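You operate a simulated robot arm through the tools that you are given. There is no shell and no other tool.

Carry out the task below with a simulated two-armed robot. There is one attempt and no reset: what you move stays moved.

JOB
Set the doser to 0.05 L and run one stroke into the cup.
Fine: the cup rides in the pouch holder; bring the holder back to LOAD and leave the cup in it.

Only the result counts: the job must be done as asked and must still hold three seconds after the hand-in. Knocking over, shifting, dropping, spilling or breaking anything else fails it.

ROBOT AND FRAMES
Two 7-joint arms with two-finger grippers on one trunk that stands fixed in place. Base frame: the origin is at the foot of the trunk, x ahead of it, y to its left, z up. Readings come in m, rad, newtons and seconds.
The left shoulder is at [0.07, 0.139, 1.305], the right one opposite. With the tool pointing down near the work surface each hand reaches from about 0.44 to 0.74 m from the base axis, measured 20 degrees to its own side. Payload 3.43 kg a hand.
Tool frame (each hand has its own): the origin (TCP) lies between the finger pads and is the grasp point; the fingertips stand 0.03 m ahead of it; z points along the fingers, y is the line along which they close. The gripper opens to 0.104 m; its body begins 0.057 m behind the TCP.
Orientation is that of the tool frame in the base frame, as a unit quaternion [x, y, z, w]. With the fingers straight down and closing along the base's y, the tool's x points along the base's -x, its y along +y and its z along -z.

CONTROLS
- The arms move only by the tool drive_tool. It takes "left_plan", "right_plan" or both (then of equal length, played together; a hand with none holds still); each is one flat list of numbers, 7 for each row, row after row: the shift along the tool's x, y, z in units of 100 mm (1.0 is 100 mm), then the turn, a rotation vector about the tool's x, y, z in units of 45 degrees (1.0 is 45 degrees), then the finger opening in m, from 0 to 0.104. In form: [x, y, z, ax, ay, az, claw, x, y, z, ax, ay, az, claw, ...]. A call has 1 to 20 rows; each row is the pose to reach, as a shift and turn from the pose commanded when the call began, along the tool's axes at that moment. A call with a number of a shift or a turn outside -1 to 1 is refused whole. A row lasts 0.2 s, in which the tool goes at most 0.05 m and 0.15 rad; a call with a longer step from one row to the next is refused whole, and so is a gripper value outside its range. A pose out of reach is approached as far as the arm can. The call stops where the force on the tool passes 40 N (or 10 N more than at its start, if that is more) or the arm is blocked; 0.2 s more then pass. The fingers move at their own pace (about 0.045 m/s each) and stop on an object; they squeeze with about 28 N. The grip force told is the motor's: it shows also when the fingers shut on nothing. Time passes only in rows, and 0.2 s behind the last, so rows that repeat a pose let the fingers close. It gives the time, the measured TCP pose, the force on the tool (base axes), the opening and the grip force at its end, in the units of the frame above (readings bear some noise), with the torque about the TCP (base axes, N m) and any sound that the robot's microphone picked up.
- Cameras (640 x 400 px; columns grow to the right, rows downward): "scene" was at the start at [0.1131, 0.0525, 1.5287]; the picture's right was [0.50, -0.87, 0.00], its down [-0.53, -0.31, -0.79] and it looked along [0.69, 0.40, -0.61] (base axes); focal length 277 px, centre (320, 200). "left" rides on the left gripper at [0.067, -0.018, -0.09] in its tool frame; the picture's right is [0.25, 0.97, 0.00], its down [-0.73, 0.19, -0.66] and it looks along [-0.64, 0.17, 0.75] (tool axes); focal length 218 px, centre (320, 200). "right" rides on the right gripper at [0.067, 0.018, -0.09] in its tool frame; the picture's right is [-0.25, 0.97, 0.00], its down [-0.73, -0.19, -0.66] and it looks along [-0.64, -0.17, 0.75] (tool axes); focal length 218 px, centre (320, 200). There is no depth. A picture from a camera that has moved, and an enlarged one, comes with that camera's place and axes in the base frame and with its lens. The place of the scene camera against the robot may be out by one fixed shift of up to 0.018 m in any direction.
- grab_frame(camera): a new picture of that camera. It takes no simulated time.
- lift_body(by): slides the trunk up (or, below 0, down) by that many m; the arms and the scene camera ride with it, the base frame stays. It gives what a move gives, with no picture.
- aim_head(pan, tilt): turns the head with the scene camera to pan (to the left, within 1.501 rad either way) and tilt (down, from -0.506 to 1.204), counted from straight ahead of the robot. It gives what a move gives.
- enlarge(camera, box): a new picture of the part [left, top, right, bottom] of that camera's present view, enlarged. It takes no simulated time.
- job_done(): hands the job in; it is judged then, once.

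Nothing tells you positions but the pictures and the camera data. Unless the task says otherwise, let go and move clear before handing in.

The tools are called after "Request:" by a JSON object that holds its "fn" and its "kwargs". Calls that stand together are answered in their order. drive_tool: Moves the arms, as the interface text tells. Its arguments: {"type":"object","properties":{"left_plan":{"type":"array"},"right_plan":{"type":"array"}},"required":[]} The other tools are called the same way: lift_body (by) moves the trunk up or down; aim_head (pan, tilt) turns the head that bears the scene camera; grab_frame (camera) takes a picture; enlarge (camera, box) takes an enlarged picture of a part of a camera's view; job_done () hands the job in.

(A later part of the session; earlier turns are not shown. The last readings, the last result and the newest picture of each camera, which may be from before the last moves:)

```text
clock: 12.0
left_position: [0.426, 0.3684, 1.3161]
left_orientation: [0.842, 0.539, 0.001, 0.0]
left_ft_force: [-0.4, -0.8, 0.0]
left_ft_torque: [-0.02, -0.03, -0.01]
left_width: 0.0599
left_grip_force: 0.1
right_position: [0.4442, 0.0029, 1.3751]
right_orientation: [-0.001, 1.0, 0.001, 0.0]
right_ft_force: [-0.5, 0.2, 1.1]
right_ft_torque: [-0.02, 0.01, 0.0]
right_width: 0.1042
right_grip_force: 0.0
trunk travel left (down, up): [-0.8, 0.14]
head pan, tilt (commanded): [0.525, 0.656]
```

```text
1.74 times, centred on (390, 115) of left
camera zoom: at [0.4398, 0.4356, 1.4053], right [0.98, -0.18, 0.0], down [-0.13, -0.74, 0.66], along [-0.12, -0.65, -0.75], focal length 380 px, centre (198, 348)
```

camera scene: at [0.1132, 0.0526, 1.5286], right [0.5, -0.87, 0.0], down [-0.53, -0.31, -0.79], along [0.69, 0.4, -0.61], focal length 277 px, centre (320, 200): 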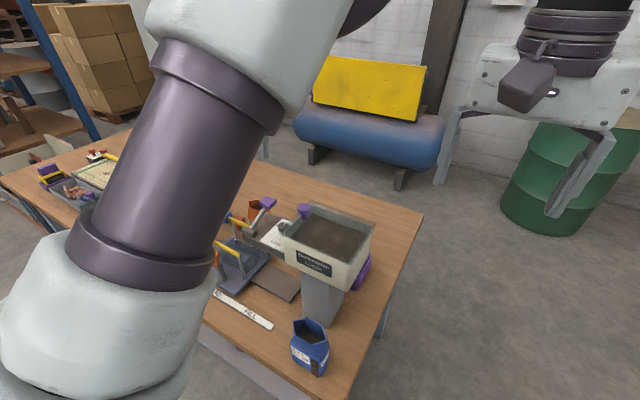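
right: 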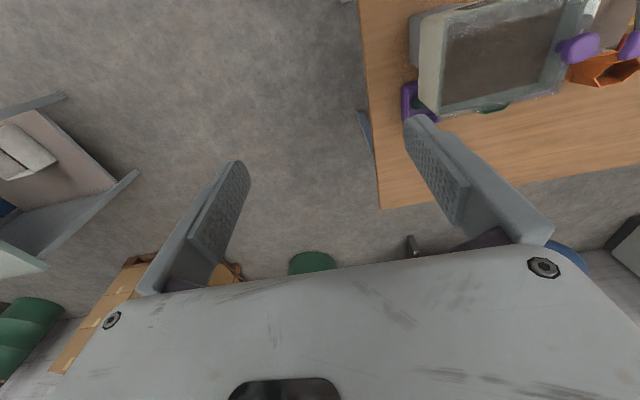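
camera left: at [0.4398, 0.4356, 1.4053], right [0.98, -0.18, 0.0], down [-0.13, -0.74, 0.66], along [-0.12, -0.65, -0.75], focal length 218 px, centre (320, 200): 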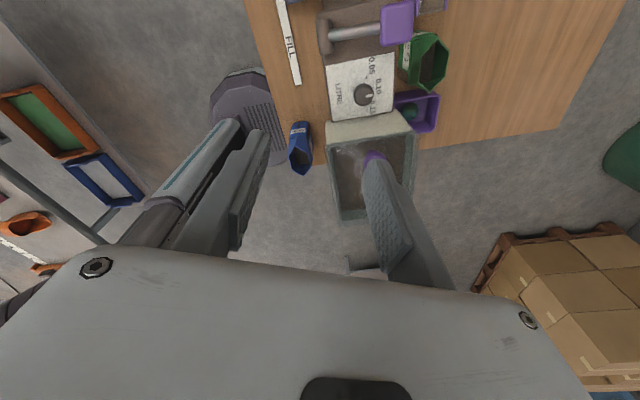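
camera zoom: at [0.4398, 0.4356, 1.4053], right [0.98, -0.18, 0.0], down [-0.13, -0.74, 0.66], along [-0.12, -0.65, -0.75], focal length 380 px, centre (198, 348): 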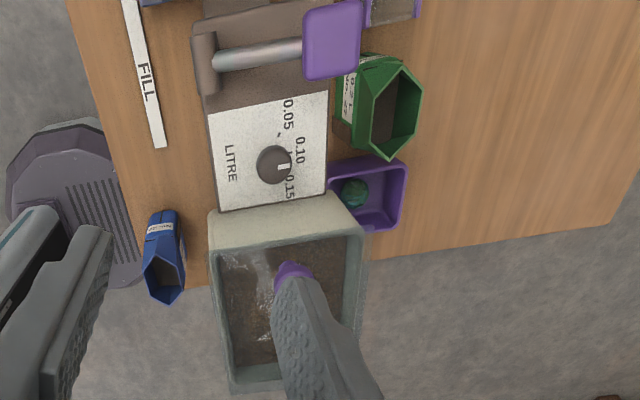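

The dial is clear: ticks at 0.05 (+60° toward +y), 0.10 (0°, current) and 0.15 (−60°), with the knob at about (0.481, 0.343, top 1.10). I'll position the hand above it.

Request:
{"fn": "drive_tool", "kwargs": {"left_plan": [0.02, 0.3, 0.3, 0, 0, 0.06, 0.05, 0.04, 0.61, 0.6, 0, 0, 0.115, 0.05, 0.04, 0.61, 0.95, 0, 0, 0.115, 0.05]}}

Request:
{"fn": "grab_frame", "kwargs": {"camera": "left"}}

Request:
{"fn": "enlarge", "kwargs": {"camera": "left", "box": [220, 60, 420, 230]}}

Request:
{"fn": "enlarge", "kwargs": {"camera": "scene", "box": [200, 130, 400, 280]}}

```text
clock: 12.8
left_position: [0.4824, 0.3476, 1.2207]
left_orientation: [0.866, 0.501, 0.001, -0.001]
left_ft_force: [0.2, 0.3, 0.3]
left_ft_torque: [0.05, -0.01, -0.04]
left_width: 0.05
left_grip_force: 0.1
right_position: [0.4449, 0.0015, 1.3764]
right_orientation: [-0.001, 1.0, 0.001, 0.0]
right_ft_force: [-0.5, 0.3, 0.5]
right_ft_torque: [0.01, 0.01, 0.0]
right_width: 0.104
right_grip_force: 0.2
trunk travel left (down, up): [-0.8, 0.14]
head pan, tilt (commanded): [0.525, 0.656]
```

```text
taken
camera left: at [0.5026, 0.4139, 1.31], right [0.96, -0.26, 0.0], down [-0.2, -0.73, 0.66], along [-0.17, -0.63, -0.75], focal length 218 px, centre (320, 200)
```

left: 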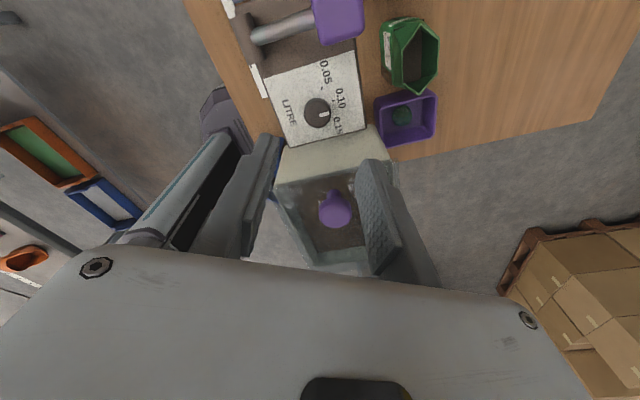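

```text
2.35 times, centred on (320, 145) of left
camera zoom: at [0.5026, 0.4139, 1.31], right [0.96, -0.26, 0.0], down [-0.2, -0.73, 0.66], along [-0.17, -0.63, -0.75], focal length 514 px, centre (320, 329)
```

zoom: 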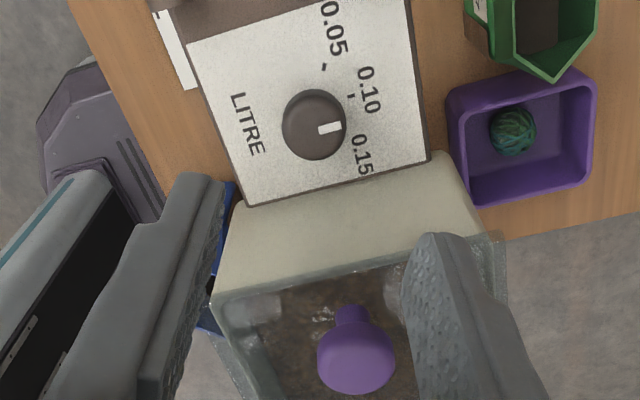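

```text
2.67 times, centred on (300, 205) of scene
camera zoom: at [0.1129, 0.0528, 1.5287], right [0.5, -0.86, 0.0], down [-0.53, -0.31, -0.79], along [0.69, 0.4, -0.61], focal length 740 px, centre (373, 187)
```

zoom: 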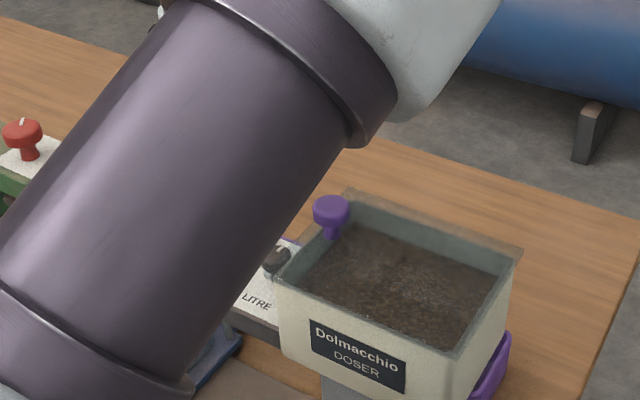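

Request:
{"fn": "drive_tool", "kwargs": {"left_plan": [0, 0, 0.3, 0, 0, 0, 0.05, 0, 0, 0.6, 0, 0, 0, 0.05, 0, 0, 0.75, 0, 0, 0, 0.05]}}

Request:
{"fn": "grab_frame", "kwargs": {"camera": "left"}}

Request:
{"fn": "enlarge", "kwargs": {"camera": "left", "box": [220, 60, 420, 230]}}

Request:
{"fn": "enlarge", "kwargs": {"camera": "scene", "box": [200, 130, 400, 280]}}

```text
clock: 13.6
left_position: [0.484, 0.3471, 1.1447]
left_orientation: [0.866, 0.501, 0.001, 0.0]
left_ft_force: [-0.1, 0.3, -0.3]
left_ft_torque: [-0.02, -0.01, -0.01]
left_width: 0.0499
left_grip_force: 0.0
right_position: [0.4435, 0.0017, 1.3767]
right_orientation: [-0.001, 1.0, 0.001, 0.0]
right_ft_force: [0.0, -0.5, -0.1]
right_ft_torque: [0.0, 0.02, -0.01]
right_width: 0.1041
right_grip_force: 0.1
trunk travel left (down, up): [-0.8, 0.14]
head pan, tilt (commanded): [0.525, 0.656]
```

```text
taken
camera left: at [0.5029, 0.413, 1.2339], right [0.96, -0.26, 0.0], down [-0.2, -0.73, 0.66], along [-0.17, -0.63, -0.75], focal length 218 px, centre (320, 200)
```

left: 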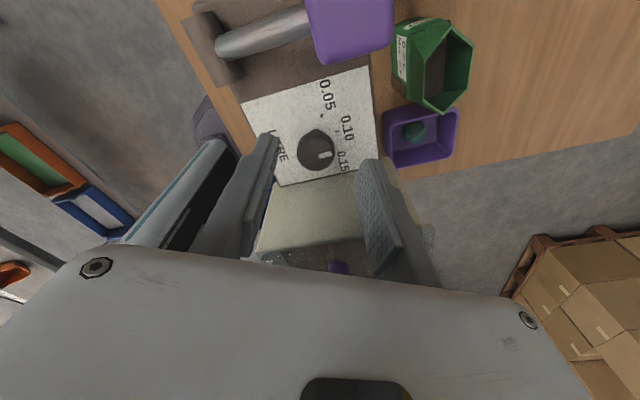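

```text
2.35 times, centred on (320, 145) of left
camera zoom: at [0.5029, 0.413, 1.2339], right [0.96, -0.26, 0.0], down [-0.2, -0.73, 0.66], along [-0.17, -0.63, -0.75], focal length 514 px, centre (320, 329)
```

zoom: 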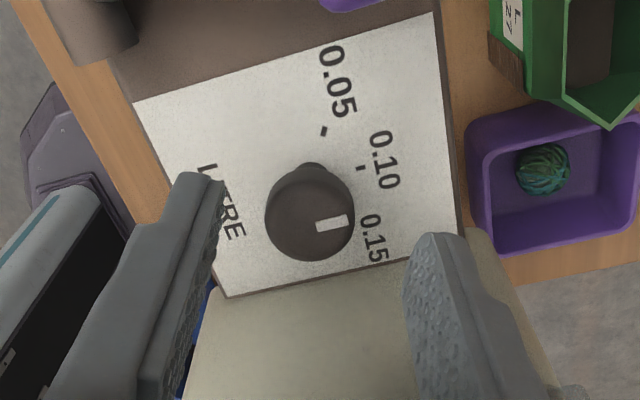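

```text
2.67 times, centred on (300, 205) of scene
camera zoom: at [0.1127, 0.0525, 1.5287], right [0.5, -0.87, 0.0], down [-0.53, -0.31, -0.79], along [0.69, 0.4, -0.61], focal length 740 px, centre (373, 187)
```

zoom: 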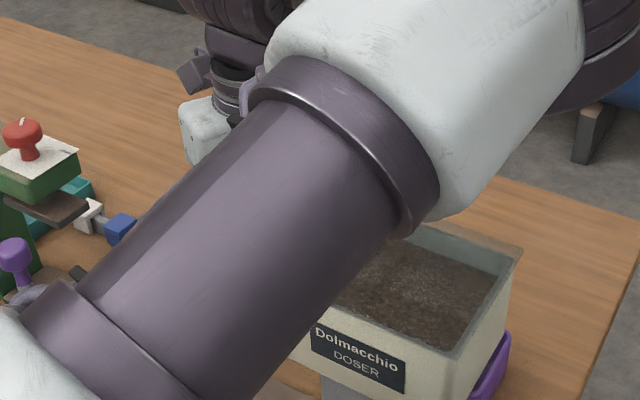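

The forearm seems to be swinging across near the hopper; let me check with the right camera and head before descending further.

Request:
{"fn": "grab_frame", "kwargs": {"camera": "right"}}

Request:
{"fn": "grab_frame", "kwargs": {"camera": "scene"}}

```text
taken
camera right: at [0.3767, 0.02, 1.4663], right [0.25, 0.97, 0.0], down [0.73, -0.19, 0.66], along [0.64, -0.16, -0.75], focal length 218 px, centre (320, 200)
```

right: 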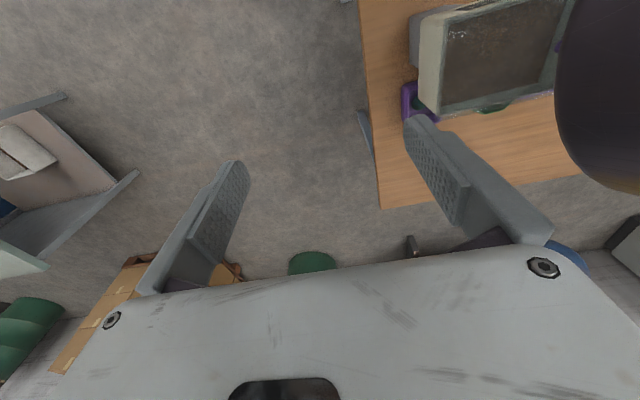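

```text
taken
camera scene: at [0.1127, 0.0525, 1.5287], right [0.5, -0.87, 0.0], down [-0.53, -0.31, -0.79], along [0.69, 0.4, -0.61], focal length 277 px, centre (320, 200)
```

scene: 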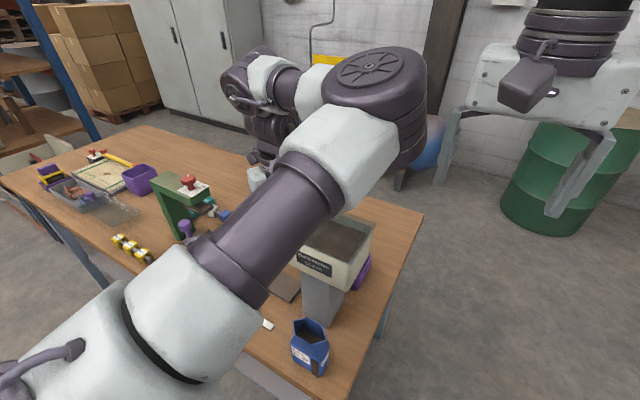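

The elbow is up high, well above the hopper. I'll shift the right arm away to the right to give the left elbow room, then descend the last few centimetres onto the dial knob.

Request:
{"fn": "drive_tool", "kwargs": {"right_plan": [0, -0.4, 0, 0, 0, 0, 0.104, 0, -0.8, 0, 0, 0, 0, 0.104, 0, -1.0, 0, 0, 0, 0, 0.104]}}

Request:
{"fn": "drive_tool", "kwargs": {"right_plan": [0, -0.4, 0, 0, 0, 0, 0.104, 0, -0.8, 0, 0, 0, 0, 0.104, 0, -1.0, 0, 0, 0, 0, 0.104]}}

Request:
{"fn": "drive_tool", "kwargs": {"left_plan": [0, 0, 0.1, 0, 0, 0, 0.05, 0, 0, 0.2, 0, 0, 0, 0.05, 0, 0, 0.26, 0, 0, 0, 0.05]}}

Request:
{"fn": "enlarge", "kwargs": {"camera": "left", "box": [220, 60, 420, 230]}}

```text
clock: 14.4
left_position: [0.4832, 0.3466, 1.1436]
left_orientation: [0.866, 0.501, 0.0, 0.0]
left_ft_force: [-0.4, 0.0, -0.2]
left_ft_torque: [-0.02, -0.01, -0.02]
left_width: 0.0498
left_grip_force: 0.0
right_position: [0.4457, -0.0994, 1.3741]
right_orientation: [-0.001, 1.0, 0.001, 0.001]
right_ft_force: [0.3, 0.1, 0.0]
right_ft_torque: [0.0, -0.04, 0.0]
right_width: 0.1039
right_grip_force: 0.1
trunk travel left (down, up): [-0.8, 0.14]
head pan, tilt (commanded): [0.525, 0.656]
```

```text
clock: 15.2
left_position: [0.4839, 0.3483, 1.1431]
left_orientation: [0.866, 0.501, 0.0, 0.001]
left_ft_force: [-0.2, -0.5, -0.3]
left_ft_torque: [0.02, -0.01, 0.0]
left_width: 0.05
left_grip_force: 0.0
right_position: [0.4442, -0.1961, 1.3761]
right_orientation: [-0.001, 1.0, 0.0, 0.0]
right_ft_force: [0.3, -0.5, -0.3]
right_ft_torque: [0.0, 0.0, 0.0]
right_width: 0.1039
right_grip_force: 0.0
trunk travel left (down, up): [-0.8, 0.14]
head pan, tilt (commanded): [0.525, 0.656]
```

```text
clock: 16.0
left_position: [0.4842, 0.347, 1.1192]
left_orientation: [0.866, 0.501, 0.001, 0.0]
left_ft_force: [-0.4, 0.0, 0.5]
left_ft_torque: [0.04, 0.0, 0.06]
left_width: 0.0501
left_grip_force: 0.1
right_position: [0.444, -0.196, 1.3764]
right_orientation: [0.0, 1.0, 0.001, 0.001]
right_ft_force: [0.2, -0.6, -0.6]
right_ft_torque: [-0.02, -0.03, 0.04]
right_width: 0.1041
right_grip_force: 0.1
trunk travel left (down, up): [-0.8, 0.14]
head pan, tilt (commanded): [0.525, 0.656]
```

```text
2.35 times, centred on (320, 145) of left
camera zoom: at [0.5035, 0.4129, 1.2081], right [0.96, -0.26, 0.0], down [-0.2, -0.73, 0.66], along [-0.17, -0.63, -0.75], focal length 514 px, centre (320, 329)
```

zoom: 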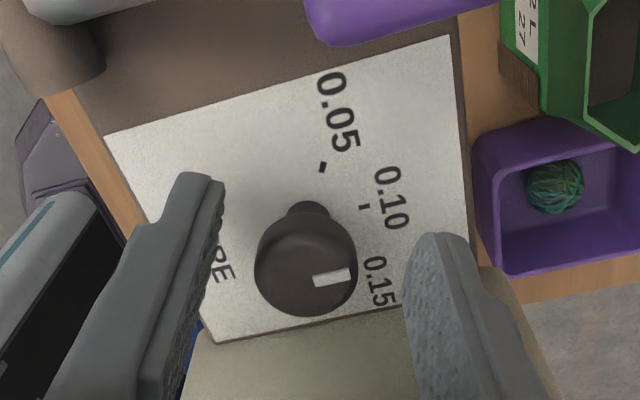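

Request:
{"fn": "drive_tool", "kwargs": {"left_plan": [0, 0, 0, 0, 0, 0, 0.0, 0, 0, 0, 0, 0, 0, 0.0, 0, 0, 0, 0, 0, 0, 0.0, 0, 0, 0, 0, 0, 0, 0.0]}}

Request:
{"fn": "enlarge", "kwargs": {"camera": "left", "box": [220, 60, 420, 230]}}

```text
clock: 17.0
left_position: [0.4825, 0.3474, 1.1183]
left_orientation: [0.865, 0.501, -0.001, 0.0]
left_ft_force: [-11.7, 2.1, -11.6]
left_ft_torque: [0.31, -0.16, 0.0]
left_width: 0.0256
left_grip_force: 45.2
right_position: [0.4421, -0.1947, 1.3756]
right_orientation: [-0.001, 1.0, 0.0, 0.0]
right_ft_force: [0.0, -0.1, 0.7]
right_ft_torque: [0.0, -0.03, -0.02]
right_width: 0.1038
right_grip_force: 0.1
trunk travel left (down, up): [-0.8, 0.14]
head pan, tilt (commanded): [0.525, 0.656]
```

```text
2.35 times, centred on (320, 145) of left
camera zoom: at [0.5013, 0.414, 1.2076], right [0.96, -0.26, 0.0], down [-0.2, -0.73, 0.66], along [-0.17, -0.63, -0.75], focal length 514 px, centre (320, 329)
```

zoom: 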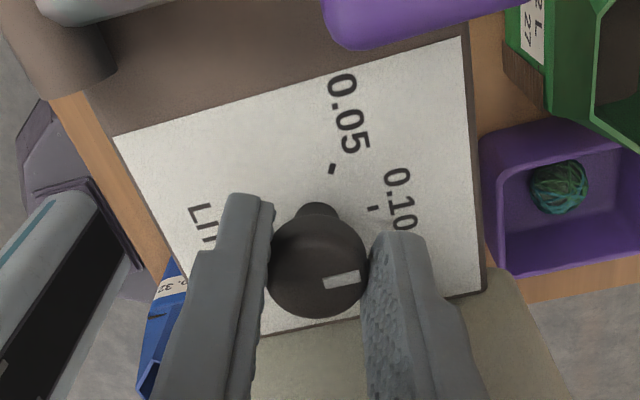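

Gripped the knob (26 mm). Now rotate it counter-clockwise (seen from above) toward 0.05, in two parts.

Request:
{"fn": "drive_tool", "kwargs": {"left_plan": [-0.01, -0.0225, 0, 0, 0, -0.1333, 0, -0.011, -0.028, 0, 0, 0, -0.2667, 0, -0.0126, -0.0334, 0, 0, 0, -0.4, 0, -0.0146, -0.0386, 0, 0, 0, -0.5333, 0, -0.0171, -0.0435, 0, 0, 0, -0.6667, 0, -0.0201, -0.0482, 0, 0, 0, -0.8, 0]}}

Request:
{"fn": "enlarge", "kwargs": {"camera": "left", "box": [220, 60, 420, 230]}}

```text
clock: 18.4
left_position: [0.4795, 0.3491, 1.1192]
left_orientation: [0.668, 0.744, -0.001, 0.001]
left_ft_force: [-3.8, 0.1, -5.0]
left_ft_torque: [-1.14, 0.39, -0.01]
left_width: 0.0253
left_grip_force: 44.9
right_position: [0.4427, -0.1958, 1.3756]
right_orientation: [0.0, 1.0, 0.001, 0.0]
right_ft_force: [-0.8, 0.2, 0.0]
right_ft_torque: [-0.01, -0.01, -0.04]
right_width: 0.104
right_grip_force: 0.1
trunk travel left (down, up): [-0.8, 0.14]
head pan, tilt (commanded): [0.525, 0.656]
```

```text
2.35 times, centred on (320, 145) of left
camera zoom: at [0.4557, 0.4123, 1.2077], right [0.93, 0.36, 0.0], down [0.27, -0.7, 0.66], along [0.23, -0.61, -0.75], focal length 514 px, centre (320, 329)
```

zoom: 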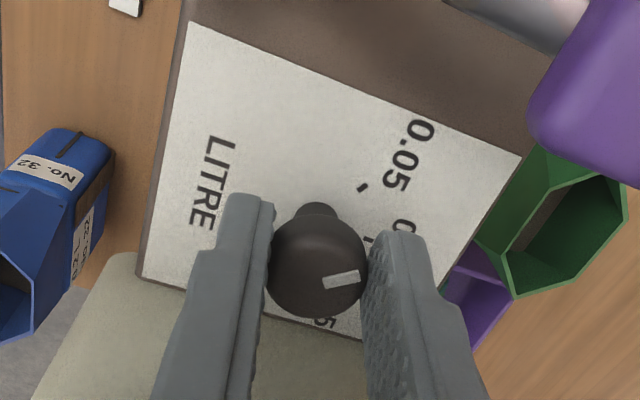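

The pointer follows the gripper (about 36° so far). There's an unexplained torque, so I'll check for contact before continuing.

Request:
{"fn": "drive_tool", "kwargs": {"left_plan": [0, 0, 0, 0, 0, 0, 0.0]}}

Request:
{"fn": "grab_frame", "kwargs": {"camera": "scene"}}

Request:
{"fn": "grab_frame", "kwargs": {"camera": "left"}}

```text
clock: 18.8
left_position: [0.4793, 0.3483, 1.1179]
left_orientation: [0.669, 0.743, 0.0, 0.001]
left_ft_force: [-3.1, 1.5, -3.1]
left_ft_torque: [-1.04, 0.32, -0.02]
left_width: 0.0255
left_grip_force: 44.8
right_position: [0.444, -0.1955, 1.3762]
right_orientation: [-0.001, 1.0, 0.001, 0.0]
right_ft_force: [-0.3, 0.0, 0.0]
right_ft_torque: [0.01, 0.01, 0.05]
right_width: 0.1043
right_grip_force: 0.1
trunk travel left (down, up): [-0.8, 0.14]
head pan, tilt (commanded): [0.525, 0.656]
```

```text
taken
camera scene: at [0.113, 0.0531, 1.5287], right [0.5, -0.87, 0.0], down [-0.53, -0.31, -0.79], along [0.69, 0.4, -0.61], focal length 277 px, centre (320, 200)
```

scene: 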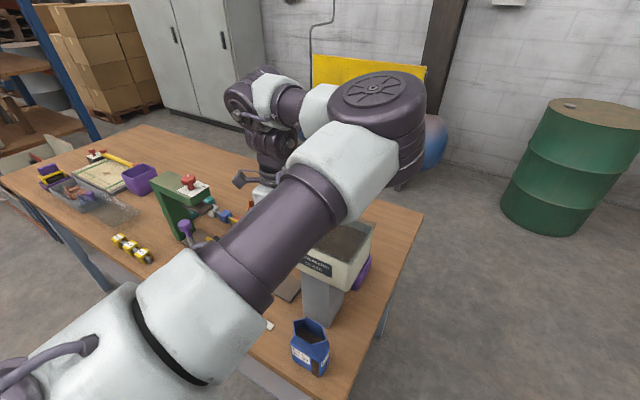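

```text
taken
camera left: at [0.4558, 0.4123, 1.2078], right [0.94, 0.35, 0.0], down [0.27, -0.71, 0.66], along [0.23, -0.61, -0.75], focal length 218 px, centre (320, 200)
```

left: 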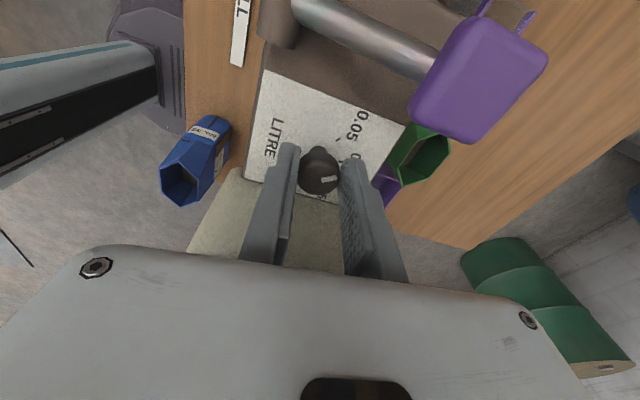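

Request:
{"fn": "drive_tool", "kwargs": {"left_plan": [0, 0, 0, 0, 0, 0, 0.045, 0, 0, 0, 0, 0, 0, 0.045]}}

Request:
{"fn": "enlarge", "kwargs": {"camera": "left", "box": [220, 60, 420, 230]}}

```text
clock: 19.4
left_position: [0.4793, 0.3473, 1.1179]
left_orientation: [0.669, 0.743, 0.0, -0.001]
left_ft_force: [1.0, 0.6, 0.5]
left_ft_torque: [0.04, 0.02, 0.02]
left_width: 0.0451
left_grip_force: 0.0
right_position: [0.4434, -0.1953, 1.3765]
right_orientation: [0.0, 1.0, 0.001, 0.0]
right_ft_force: [0.0, 0.4, 0.8]
right_ft_torque: [0.02, 0.01, 0.02]
right_width: 0.1039
right_grip_force: 0.0
trunk travel left (down, up): [-0.8, 0.14]
head pan, tilt (commanded): [0.525, 0.656]
```

```text
2.35 times, centred on (320, 145) of left
camera zoom: at [0.4561, 0.4119, 1.2077], right [0.94, 0.35, 0.0], down [0.27, -0.71, 0.66], along [0.23, -0.61, -0.75], focal length 514 px, centre (320, 329)
```

zoom: 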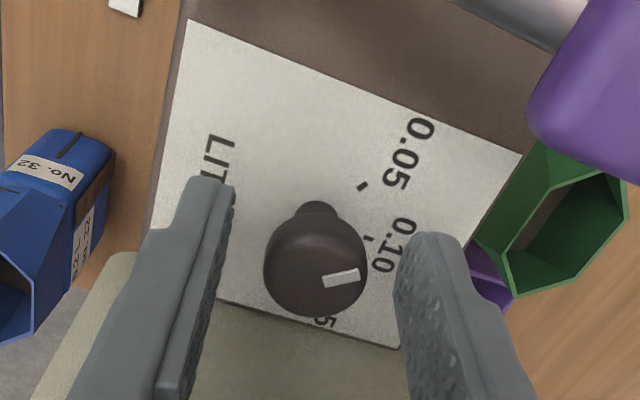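

The torque vanished upon release, so it was just grip friction, and the knob stayed put. Let me measure the pointer angle precisely.

Request:
{"fn": "enlarge", "kwargs": {"camera": "left", "box": [290, 120, 370, 190]}}

```text
5.71 times, centred on (330, 155) of left
camera zoom: at [0.4561, 0.4119, 1.2077], right [0.94, 0.35, 0.0], down [0.27, -0.71, 0.66], along [0.23, -0.61, -0.75], focal length 1247 px, centre (263, 457)
```

zoom: 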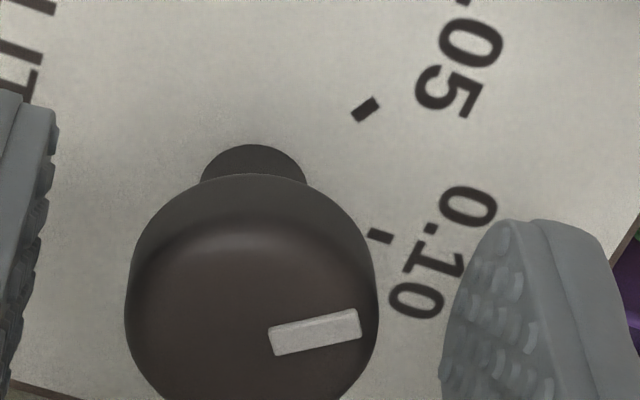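

The pointer is at ~35°; the 0.05 tick is exactly 60° from 0.10. I'll re-grip and turn 25° more.

Request:
{"fn": "drive_tool", "kwargs": {"left_plan": [0, 0, 0, 0, 0, 0, 0.0, 0, 0, 0, 0, 0, 0, 0.0, 0, 0, 0, 0, 0, 0, 0.0, -0.0002, -0.0041, 0, 0, 0, -0.1111, 0, -0.0007, -0.0082, 0, 0, 0, -0.2222, 0, -0.0016, -0.0122, 0, 0, 0, -0.3333, 0, -0.0028, -0.0161, 0, 0, 0, -0.4444, 0, -0.0044, -0.0199, 0, 0, 0, -0.5556, 0]}}

Request:
{"fn": "drive_tool", "kwargs": {"left_plan": [0, 0, 0, 0, 0, 0, 0.0, 0, 0, 0, 0, 0, 0, 0.05, 0, 0, 0, 0, 0, 0, 0.05]}}

Request:
{"fn": "enlarge", "kwargs": {"camera": "left", "box": [290, 120, 370, 190]}}

```text
clock: 21.2
left_position: [0.478, 0.3464, 1.1184]
left_orientation: [0.491, 0.871, 0.0, -0.001]
left_ft_force: [3.0, 1.1, -1.0]
left_ft_torque: [-0.28, 0.15, -0.46]
left_width: 0.0254
left_grip_force: 44.7
right_position: [0.4443, -0.196, 1.3752]
right_orientation: [-0.001, 1.0, 0.001, 0.0]
right_ft_force: [0.1, -0.3, 0.3]
right_ft_torque: [-0.02, 0.0, -0.01]
right_width: 0.1039
right_grip_force: 0.1
trunk travel left (down, up): [-0.8, 0.14]
head pan, tilt (commanded): [0.525, 0.656]
```

```text
clock: 22.0
left_position: [0.4778, 0.3471, 1.1169]
left_orientation: [0.491, 0.871, 0.0, -0.001]
left_ft_force: [0.6, 0.1, -0.2]
left_ft_torque: [-0.03, 0.0, -0.02]
left_width: 0.0502
left_grip_force: 0.1
right_position: [0.4439, -0.196, 1.3756]
right_orientation: [-0.001, 1.0, 0.0, 0.0]
right_ft_force: [0.3, -1.0, 0.5]
right_ft_torque: [-0.01, -0.01, 0.04]
right_width: 0.104
right_grip_force: 0.0
trunk travel left (down, up): [-0.8, 0.14]
head pan, tilt (commanded): [0.525, 0.656]
```

```text
5.71 times, centred on (330, 155) of left
camera zoom: at [0.429, 0.3945, 1.2077], right [0.7, 0.72, 0.0], down [0.54, -0.53, 0.66], along [0.47, -0.46, -0.75], focal length 1247 px, centre (263, 457)
```

zoom: 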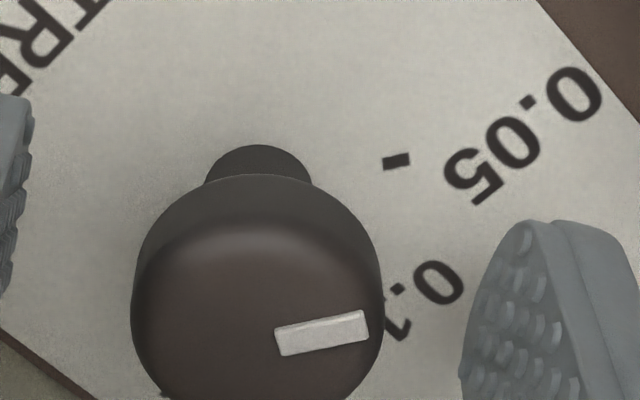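

The pointer now lines up with 0.05 (60.8°). I'll rise clear and head to the carriage's purple handle, to test how the carriage moves before the cup is in it.

Request:
{"fn": "drive_tool", "kwargs": {"left_plan": [0, 0, -0.3, 0, 0, 0, 0.07, 0, 0, -0.7, 0, 0, 0, 0.07, 0, 0, -1.0, 0, 0, 0, 0.07]}}

Request:
{"fn": "drive_tool", "kwargs": {"left_plan": [0.35, 0, 0, 0, 0, 0.17, 0.08, 0.7, 0, 0, 0, 0, 0.34, 0.08, 1.0, 0.1, 0, 0, 0, 0.51, 0.08, 1.0, 0.3, 0, 0, 0, 0.68, 0.08]}}

Request:
{"fn": "grab_frame", "kwargs": {"camera": "left"}}

Request:
{"fn": "grab_frame", "kwargs": {"camera": "scene"}}

```text
clock: 22.8
left_position: [0.4775, 0.3472, 1.2184]
left_orientation: [0.492, 0.871, -0.001, 0.0]
left_ft_force: [0.5, -0.2, 0.8]
left_ft_torque: [-0.02, 0.0, -0.02]
left_width: 0.0702
left_grip_force: 0.0
right_position: [0.4434, -0.1971, 1.376]
right_orientation: [-0.001, 1.0, 0.001, 0.002]
right_ft_force: [0.5, 0.3, -0.5]
right_ft_torque: [0.0, -0.04, -0.01]
right_width: 0.104
right_grip_force: 0.1
trunk travel left (down, up): [-0.8, 0.14]
head pan, tilt (commanded): [0.525, 0.656]
```

```text
clock: 23.8
left_position: [0.451, 0.4474, 1.2167]
left_orientation: [0.705, 0.709, -0.001, -0.001]
left_ft_force: [-0.1, 0.0, -0.1]
left_ft_torque: [-0.05, 0.01, 0.05]
left_width: 0.08
left_grip_force: 0.1
right_position: [0.4453, -0.1951, 1.375]
right_orientation: [-0.001, 1.0, 0.001, 0.0]
right_ft_force: [-1.0, -0.8, -0.3]
right_ft_torque: [0.0, 0.04, 0.03]
right_width: 0.104
right_grip_force: 0.1
trunk travel left (down, up): [-0.8, 0.14]
head pan, tilt (commanded): [0.525, 0.656]
```

```text
taken
camera left: at [0.4349, 0.5151, 1.3071], right [0.97, 0.26, 0.0], down [0.2, -0.73, 0.66], along [0.17, -0.63, -0.75], focal length 218 px, centre (320, 200)
```

left: 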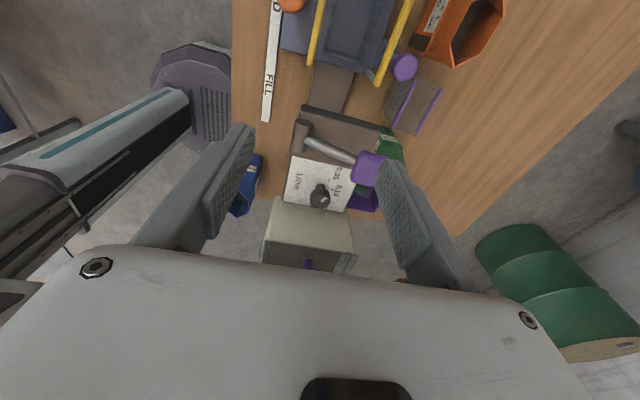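

```text
taken
camera scene: at [0.1145, 0.0533, 1.5285], right [0.5, -0.87, 0.0], down [-0.53, -0.31, -0.79], along [0.68, 0.4, -0.61], focal length 277 px, centre (320, 200)
```

scene: 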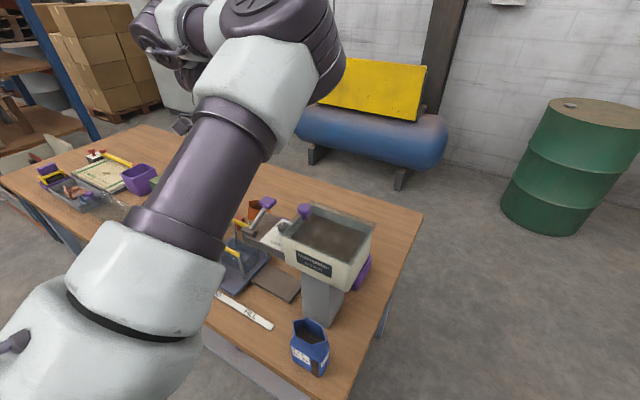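

Request:
{"fn": "enlarge", "kwargs": {"camera": "left", "box": [270, 70, 450, 210]}}

Request:
{"fn": "enlarge", "kwargs": {"camera": "left", "box": [260, 0, 520, 140]}}

```text
2.86 times, centred on (360, 140) of left
camera zoom: at [0.4349, 0.5151, 1.3071], right [0.97, 0.26, 0.0], down [0.2, -0.73, 0.66], along [0.17, -0.63, -0.75], focal length 624 px, centre (206, 371)
```

zoom: 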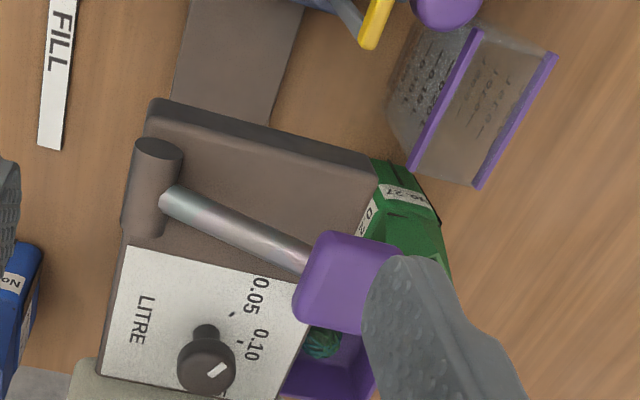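

```text
2.46 times, centred on (390, 70) of left
camera zoom: at [0.4349, 0.5151, 1.3071], right [0.97, 0.26, 0.0], down [0.2, -0.73, 0.66], along [0.17, -0.63, -0.75], focal length 537 px, centre (148, 520)
```

zoom: 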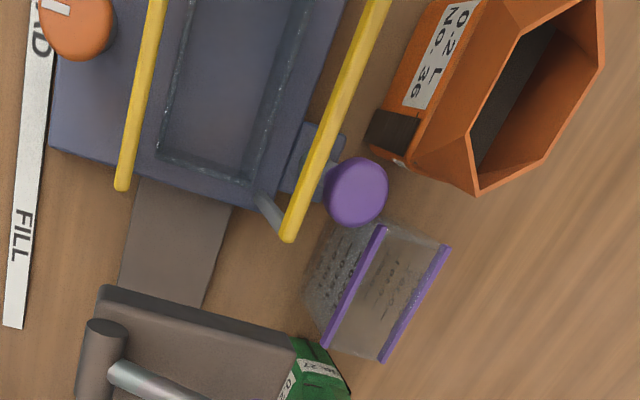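

Everything is clear from here. Next: move above the purple handle at about (0.41, 0.605).

Request:
{"fn": "drive_tool", "kwargs": {"left_plan": [0.35, -0.1, 0, 0, 0, 0, 0.08, 0.7, -0.2, 0, 0, 0, 0, 0.08, 1.0, -0.3, 0, 0, 0, 0, 0.08]}}

Request:
{"fn": "drive_tool", "kwargs": {"left_plan": [0.3, -0.06, 0, 0, 0, 0, 0.08, 0.57, -0.12, 0.2, 0, 0, 0, 0.08, 0.57, -0.12, 0.6, 0, 0, 0, 0.08]}}

Request:
{"fn": "grab_frame", "kwargs": {"camera": "left"}}

Request:
{"fn": "enlarge", "kwargs": {"camera": "left", "box": [200, 40, 440, 240]}}

```text
clock: 24.6
left_position: [0.421, 0.5498, 1.2188]
left_orientation: [0.705, 0.71, 0.001, 0.0]
left_ft_force: [0.1, -1.2, 0.2]
left_ft_torque: [-0.01, 0.02, -0.01]
left_width: 0.0802
left_grip_force: 0.1
right_position: [0.4429, -0.1952, 1.3754]
right_orientation: [-0.001, 1.0, 0.0, 0.001]
right_ft_force: [-0.3, 0.4, -0.6]
right_ft_torque: [-0.04, 0.0, 0.01]
right_width: 0.1041
right_grip_force: 0.2
trunk travel left (down, up): [-0.8, 0.14]
head pan, tilt (commanded): [0.525, 0.656]
```

```text
clock: 25.4
left_position: [0.4105, 0.6054, 1.1567]
left_orientation: [0.704, 0.71, 0.0, -0.001]
left_ft_force: [0.8, 0.2, -0.1]
left_ft_torque: [-0.02, 0.03, 0.01]
left_width: 0.08
left_grip_force: 0.0
right_position: [0.4463, -0.1979, 1.3756]
right_orientation: [0.0, 1.0, 0.001, 0.0]
right_ft_force: [-0.5, 0.0, 0.7]
right_ft_torque: [-0.02, 0.0, 0.02]
right_width: 0.1042
right_grip_force: 0.1
trunk travel left (down, up): [-0.8, 0.14]
head pan, tilt (commanded): [0.525, 0.656]
```

```text
taken
camera left: at [0.3931, 0.6706, 1.247], right [0.97, 0.26, 0.0], down [0.2, -0.73, 0.66], along [0.17, -0.63, -0.76], focal length 218 px, centre (320, 200)
```

left: 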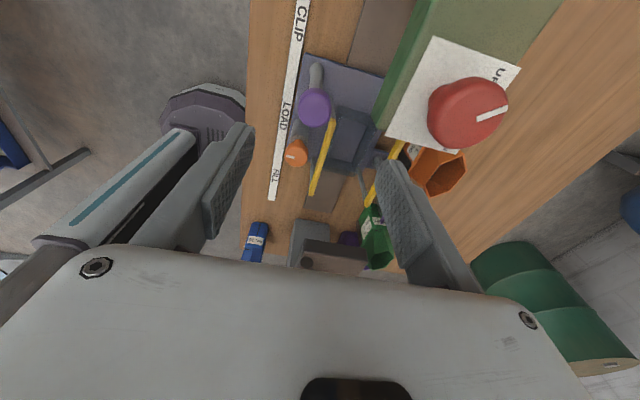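

```text
2.00 times, centred on (320, 140) of left
camera zoom: at [0.3931, 0.6706, 1.247], right [0.97, 0.26, 0.0], down [0.2, -0.73, 0.66], along [0.17, -0.63, -0.76], focal length 436 px, centre (320, 320)
```

zoom: 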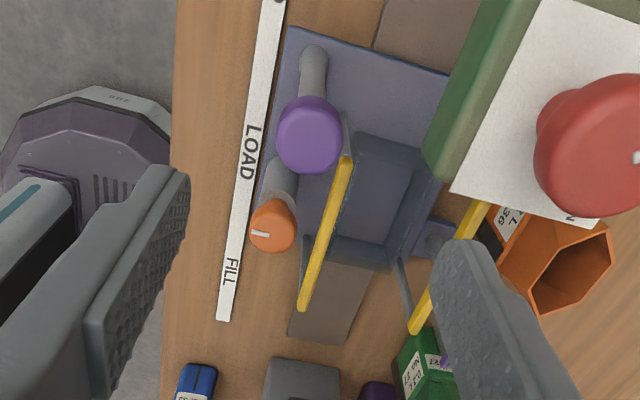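

The press head is close to a closing-along-x grasp, so I'll rotate back to closing along y (camera toward the robot), which keeps the hand clear of both press and doser.

Request:
{"fn": "drive_tool", "kwargs": {"left_plan": [0, 0, -0.2, 0, 0, -0.165, 0.08, 0, 0, -0.3, 0, 0, -0.33, 0.08, 0, 0, -0.3, 0, 0, -0.495, 0.08, 0, 0, -0.3, 0, 0, -0.66, 0.08, 0, 0, -0.3, 0, 0, -0.825, 0.08, 0, 0, -0.3, 0, 0, -0.99, 0.08]}}

Request:
{"fn": "drive_tool", "kwargs": {"left_plan": [0, 0, 0, 0, 0, -0.165, 0.08, 0, 0, 0, 0, 0, -0.33, 0.08, 0, 0, 0, 0, 0, -0.495, 0.08, 0, 0, 0, 0, 0, -0.66, 0.08, 0, 0, 0, 0, 0, -0.825, 0.08, 0, 0, 0, 0, 0, -0.99, 0.08]}}

Request:
{"fn": "grab_frame", "kwargs": {"camera": "left"}}

Request:
{"fn": "enlarge", "kwargs": {"camera": "left", "box": [200, 40, 440, 240]}}

```text
clock: 26.8
left_position: [0.407, 0.6062, 1.1886]
left_orientation: [0.382, 0.924, 0.0, 0.0]
left_ft_force: [-0.5, 0.4, 0.5]
left_ft_torque: [0.0, -0.03, -0.03]
left_width: 0.0803
left_grip_force: 0.0
right_position: [0.4434, -0.1963, 1.3745]
right_orientation: [-0.001, 1.0, 0.001, -0.001]
right_ft_force: [0.0, -0.4, 0.3]
right_ft_torque: [0.02, 0.03, 0.01]
right_width: 0.104
right_grip_force: 0.0
trunk travel left (down, up): [-0.8, 0.14]
head pan, tilt (commanded): [0.525, 0.656]
```

```text
clock: 28.2
left_position: [0.4071, 0.6059, 1.1879]
left_orientation: [0.002, 1.0, 0.001, 0.0]
left_ft_force: [0.0, -0.1, -0.4]
left_ft_torque: [0.01, 0.0, 0.0]
left_width: 0.0801
left_grip_force: 0.1
right_position: [0.4429, -0.1966, 1.3758]
right_orientation: [0.0, 1.0, 0.002, -0.001]
right_ft_force: [0.1, 0.0, -0.5]
right_ft_torque: [0.02, -0.01, 0.01]
right_width: 0.104
right_grip_force: 0.1
trunk travel left (down, up): [-0.8, 0.14]
head pan, tilt (commanded): [0.525, 0.656]
```

```text
taken
camera left: at [0.3414, 0.587, 1.2785], right [-0.25, 0.97, 0.0], down [0.73, 0.19, 0.66], along [0.64, 0.16, -0.75], focal length 218 px, centre (320, 200)
```

left: 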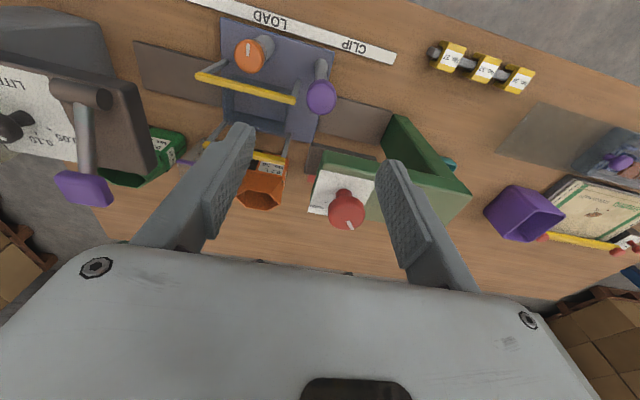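

```text
2.00 times, centred on (320, 140) of left
camera zoom: at [0.3414, 0.587, 1.2785], right [-0.25, 0.97, 0.0], down [0.73, 0.19, 0.66], along [0.64, 0.16, -0.75], focal length 436 px, centre (320, 320)
```

zoom: 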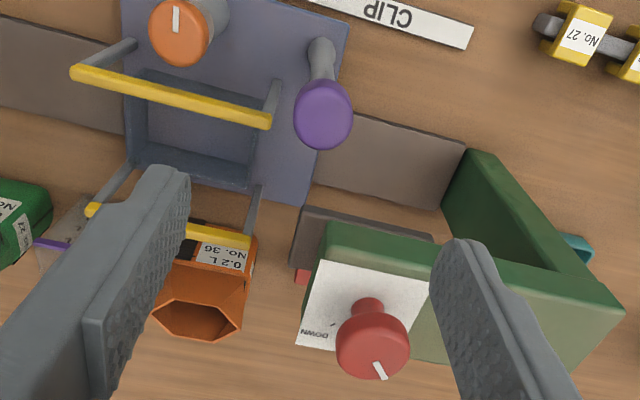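

Request:
{"fn": "drive_tool", "kwargs": {"left_plan": [0.02, 0, 0.3, 0, 0, 0, 0.07, 0.04, -0.01, 0.65, 0, 0, 0, 0.07, 0.04, -0.01, 1.0, 0, 0, 0, 0.07]}}

Request:
{"fn": "enlarge", "kwargs": {"camera": "left", "box": [200, 40, 440, 240]}}

Request:
{"fn": "enlarge", "kwargs": {"camera": "scene", "box": [140, 160, 300, 300]}}

```text
clock: 29.0
left_position: [0.4053, 0.6064, 1.0885]
left_orientation: [0.004, 1.0, 0.0, 0.0]
left_ft_force: [0.4, 0.2, -0.1]
left_ft_torque: [-0.01, 0.01, 0.01]
left_width: 0.07
left_grip_force: 0.0
right_position: [0.443, -0.1954, 1.376]
right_orientation: [0.0, 1.0, 0.001, 0.0]
right_ft_force: [0.2, 0.2, 0.4]
right_ft_torque: [0.02, 0.0, 0.02]
right_width: 0.1041
right_grip_force: 0.1
trunk travel left (down, up): [-0.8, 0.14]
head pan, tilt (commanded): [0.525, 0.656]
```

```text
2.00 times, centred on (320, 140) of left
camera zoom: at [0.3384, 0.5882, 1.1776], right [-0.25, 0.97, 0.0], down [0.73, 0.19, 0.66], along [0.64, 0.16, -0.75], focal length 436 px, centre (320, 320)
```

zoom: 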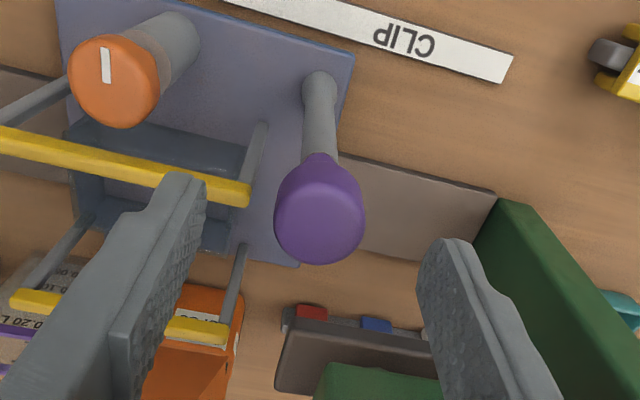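

```text
2.86 times, centred on (220, 230) of scene
camera zoom: at [0.1139, 0.0536, 1.5286], right [0.5, -0.87, 0.0], down [-0.53, -0.31, -0.79], along [0.69, 0.4, -0.61], focal length 792 px, centre (606, 114)
```

zoom: 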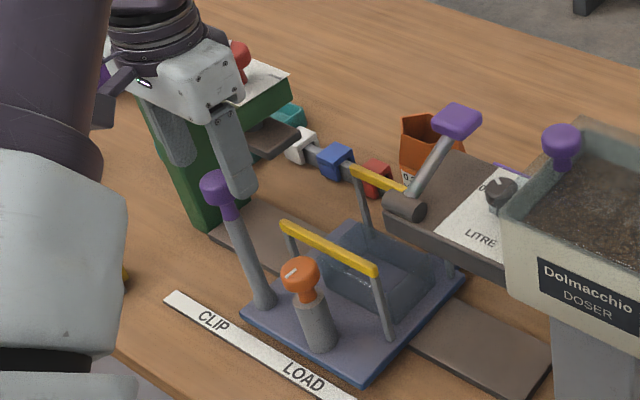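

Request:
{"fn": "drive_tool", "kwargs": {"left_plan": [0.02, 0, 0.15, 0, 0, 0, 0.07, 0.02, 0, 0.33, 0, 0, 0, 0.07, 0.02, 0, 0.33, 0, 0, 0, 0.0, 0.02, 0, 0.33, 0, 0, 0, 0.0, 0.02, 0, 0.33, 0, 0, 0, 0.0, 0.02, 0, 0.33, 0, 0, 0, 0.0]}}

Request:
{"fn": "enlarge", "kwargs": {"camera": "left", "box": [200, 40, 440, 240]}}

Request:
{"fn": "enlarge", "kwargs": {"camera": "scene", "box": [140, 160, 300, 300]}}

```text
clock: 30.4
left_position: [0.3996, 0.6059, 1.0556]
left_orientation: [0.004, 1.0, 0.001, 0.0]
left_ft_force: [-1.3, 0.8, 2.3]
left_ft_torque: [-0.02, -0.03, -0.02]
left_width: 0.0297
left_grip_force: 43.5
right_position: [0.4435, -0.1968, 1.3749]
right_orientation: [-0.001, 1.0, 0.001, 0.001]
right_ft_force: [0.1, -0.7, 0.2]
right_ft_torque: [0.0, -0.01, -0.01]
right_width: 0.1037
right_grip_force: 0.1
trunk travel left (down, up): [-0.8, 0.14]
head pan, tilt (commanded): [0.525, 0.656]
```

```text
2.00 times, centred on (320, 140) of left
camera zoom: at [0.334, 0.5874, 1.1455], right [-0.25, 0.97, 0.0], down [0.73, 0.18, 0.66], along [0.64, 0.16, -0.75], focal length 436 px, centre (320, 320)
```

zoom: 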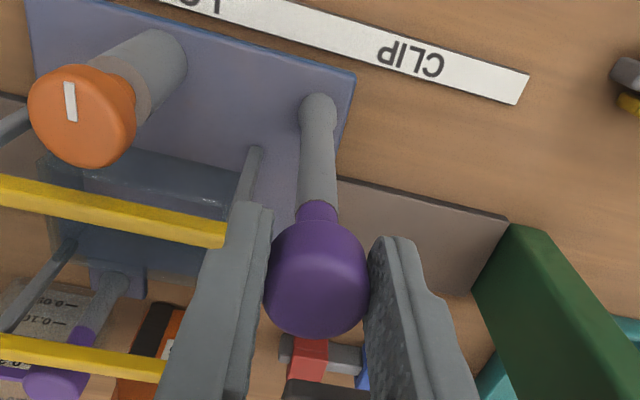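

```text
2.86 times, centred on (220, 230) of scene
camera zoom: at [0.1127, 0.0524, 1.5287], right [0.5, -0.86, 0.0], down [-0.53, -0.31, -0.79], along [0.69, 0.4, -0.61], focal length 792 px, centre (606, 114)
```

zoom: 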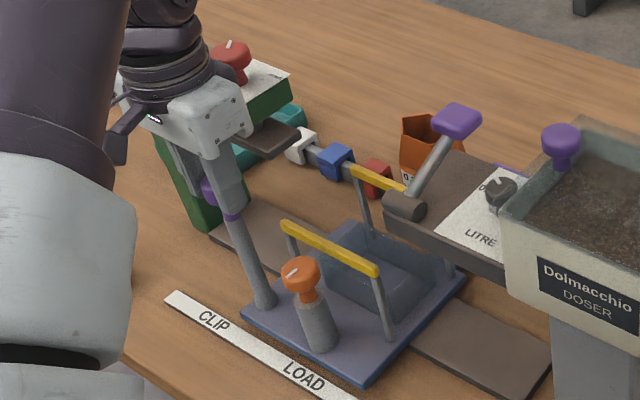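

The handle knob is gripped. I'll gently try sliding the carriage toward FILL by 10 mm and watch the force.

Request:
{"fn": "drive_tool", "kwargs": {"left_plan": [0, -0.03, 0, 0, 0, 0, 0, 0, -0.06, 0, 0, 0, 0, 0, 0, -0.1, 0, 0, 0, 0, 0]}}

Request:
{"fn": "enlarge", "kwargs": {"camera": "scene", "box": [140, 160, 300, 300]}}

```text
clock: 31.2
left_position: [0.4008, 0.5945, 1.0557]
left_orientation: [0.004, 1.0, 0.0, 0.0]
left_ft_force: [-3.5, 0.9, 1.1]
left_ft_torque: [0.23, -0.44, 0.19]
left_width: 0.0294
left_grip_force: 44.7
right_position: [0.4436, -0.1957, 1.3759]
right_orientation: [-0.001, 1.0, 0.001, 0.001]
right_ft_force: [0.2, -0.1, -0.1]
right_ft_torque: [-0.01, -0.01, 0.02]
right_width: 0.1039
right_grip_force: 0.1
trunk travel left (down, up): [-0.8, 0.14]
head pan, tilt (commanded): [0.525, 0.656]
```

```text
2.86 times, centred on (220, 230) of scene
camera zoom: at [0.112, 0.0525, 1.5287], right [0.5, -0.86, 0.0], down [-0.53, -0.31, -0.79], along [0.69, 0.4, -0.61], focal length 792 px, centre (606, 114)
```

zoom: 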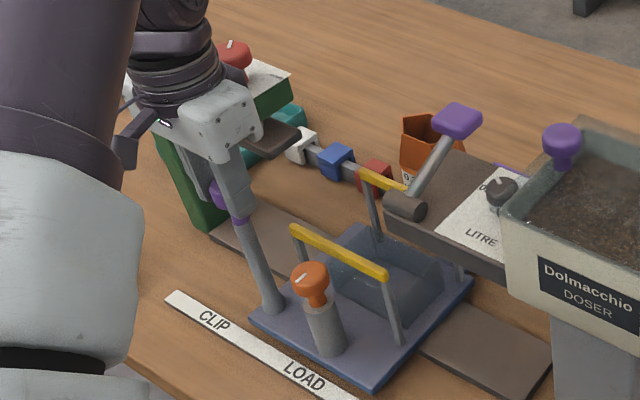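

The carriage slides freely (about 1 N). I'll run it on toward FILL empty, to learn the travel, clearance and where it stops.

Request:
{"fn": "drive_tool", "kwargs": {"left_plan": [0, -0.15, 0, 0, 0, 0, 0, 0, -0.3, 0, 0, 0, 0, 0, 0, -0.45, 0, 0, 0, 0, 0, 0, -0.6, 0, 0, 0, 0, 0]}}

Request:
{"fn": "grab_frame", "kwargs": {"camera": "left"}}

Request:
{"fn": "enlarge", "kwargs": {"camera": "scene", "box": [160, 160, 340, 310]}}

```text
clock: 32.2
left_position: [0.4011, 0.5315, 1.056]
left_orientation: [0.004, 1.0, -0.001, 0.0]
left_ft_force: [-3.7, 0.2, 0.0]
left_ft_torque: [0.12, -0.24, -0.13]
left_width: 0.0297
left_grip_force: 45.4
right_position: [0.4441, -0.1967, 1.3756]
right_orientation: [-0.001, 1.0, 0.001, 0.001]
right_ft_force: [0.2, 0.0, 0.2]
right_ft_torque: [0.01, -0.04, -0.02]
right_width: 0.1037
right_grip_force: 0.1
trunk travel left (down, up): [-0.8, 0.14]
head pan, tilt (commanded): [0.525, 0.656]
```

```text
taken
camera left: at [0.3339, 0.515, 1.1454], right [-0.25, 0.97, 0.0], down [0.73, 0.18, 0.66], along [0.64, 0.16, -0.75], focal length 218 px, centre (320, 200)
```

left: 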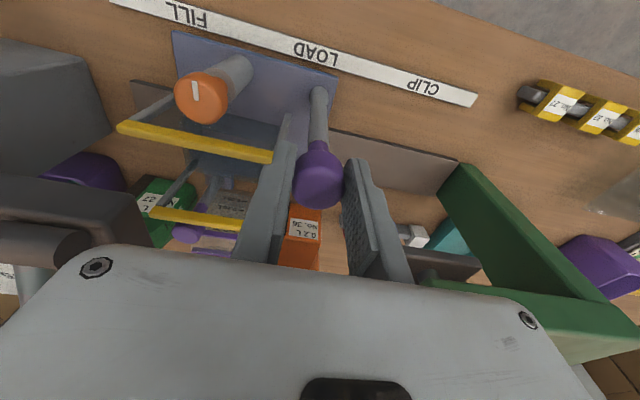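

```text
2.67 times, centred on (250, 235) of scene
camera zoom: at [0.1125, 0.0518, 1.5286], right [0.5, -0.87, 0.0], down [-0.53, -0.31, -0.79], along [0.69, 0.4, -0.61], focal length 740 px, centre (507, 107)
```

zoom: 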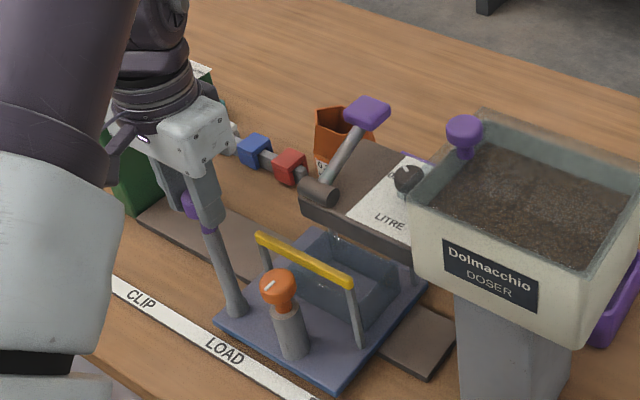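

Request:
{"fn": "drive_tool", "kwargs": {"left_plan": [0, -0.1, 0, 0, 0, 0, 0, 0, -0.2, 0, 0, 0, 0, 0, 0, -0.3, 0, 0, 0, 0, 0]}}

Request:
{"fn": "grab_frame", "kwargs": {"camera": "left"}}

Request:
{"fn": "enlarge", "kwargs": {"camera": "scene", "box": [160, 160, 340, 310]}}

```text
clock: 33.0
left_position: [0.3999, 0.5037, 1.0561]
left_orientation: [0.004, 1.0, -0.001, 0.0]
left_ft_force: [-6.2, 1.7, -1.2]
left_ft_torque: [-0.1, -0.58, -0.12]
left_width: 0.0294
left_grip_force: 45.0
right_position: [0.4427, -0.1956, 1.3769]
right_orientation: [0.0, 1.0, 0.0, 0.001]
right_ft_force: [0.5, -0.2, -0.1]
right_ft_torque: [0.01, 0.0, -0.03]
right_width: 0.1041
right_grip_force: 0.1
trunk travel left (down, up): [-0.8, 0.14]
head pan, tilt (commanded): [0.525, 0.656]
```

```text
taken
camera left: at [0.334, 0.4857, 1.1455], right [-0.25, 0.97, 0.0], down [0.73, 0.19, 0.66], along [0.64, 0.16, -0.75], focal length 218 px, centre (320, 200)
```

left: 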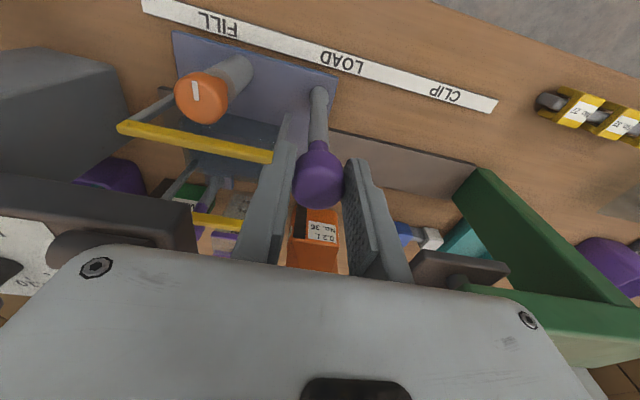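

```text
2.67 times, centred on (250, 235) of scene
camera zoom: at [0.1115, 0.0525, 1.5288], right [0.5, -0.86, 0.0], down [-0.53, -0.31, -0.79], along [0.69, 0.4, -0.61], focal length 740 px, centre (507, 107)
```

zoom: 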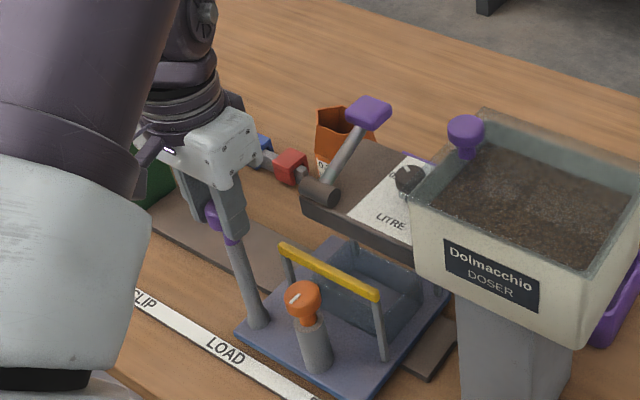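

Request:
{"fn": "enlarge", "kwargs": {"camera": "left", "box": [0, 150, 240, 300]}}

Request:
{"fn": "enlarge", "kwargs": {"camera": "scene", "box": [200, 180, 290, 250]}}

```text
2.67 times, centred on (120, 225) of left
camera zoom: at [0.334, 0.4857, 1.1455], right [-0.25, 0.97, 0.0], down [0.73, 0.19, 0.66], along [0.64, 0.16, -0.75], focal length 582 px, centre (853, 133)
```

zoom: 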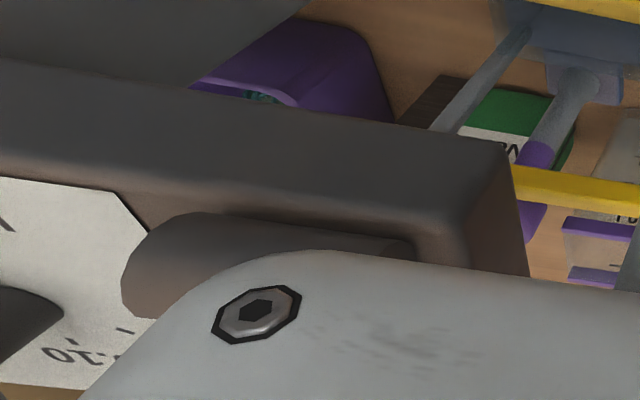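

```text
5.71 times, centred on (245, 215) of scene
camera zoom: at [0.1115, 0.0525, 1.5288], right [0.5, -0.86, 0.0], down [-0.53, -0.31, -0.79], along [0.69, 0.4, -0.61], focal length 1585 px, centre (749, 114)
```

zoom: 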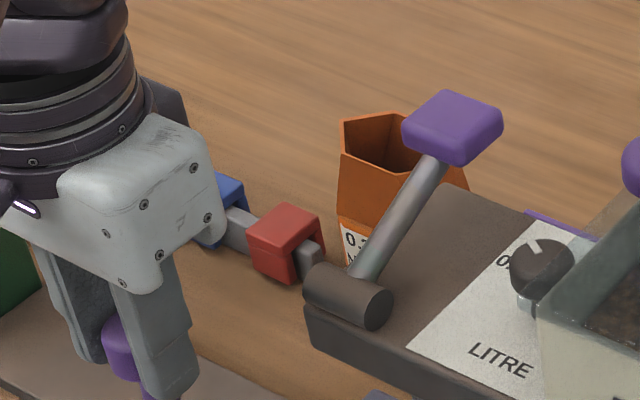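

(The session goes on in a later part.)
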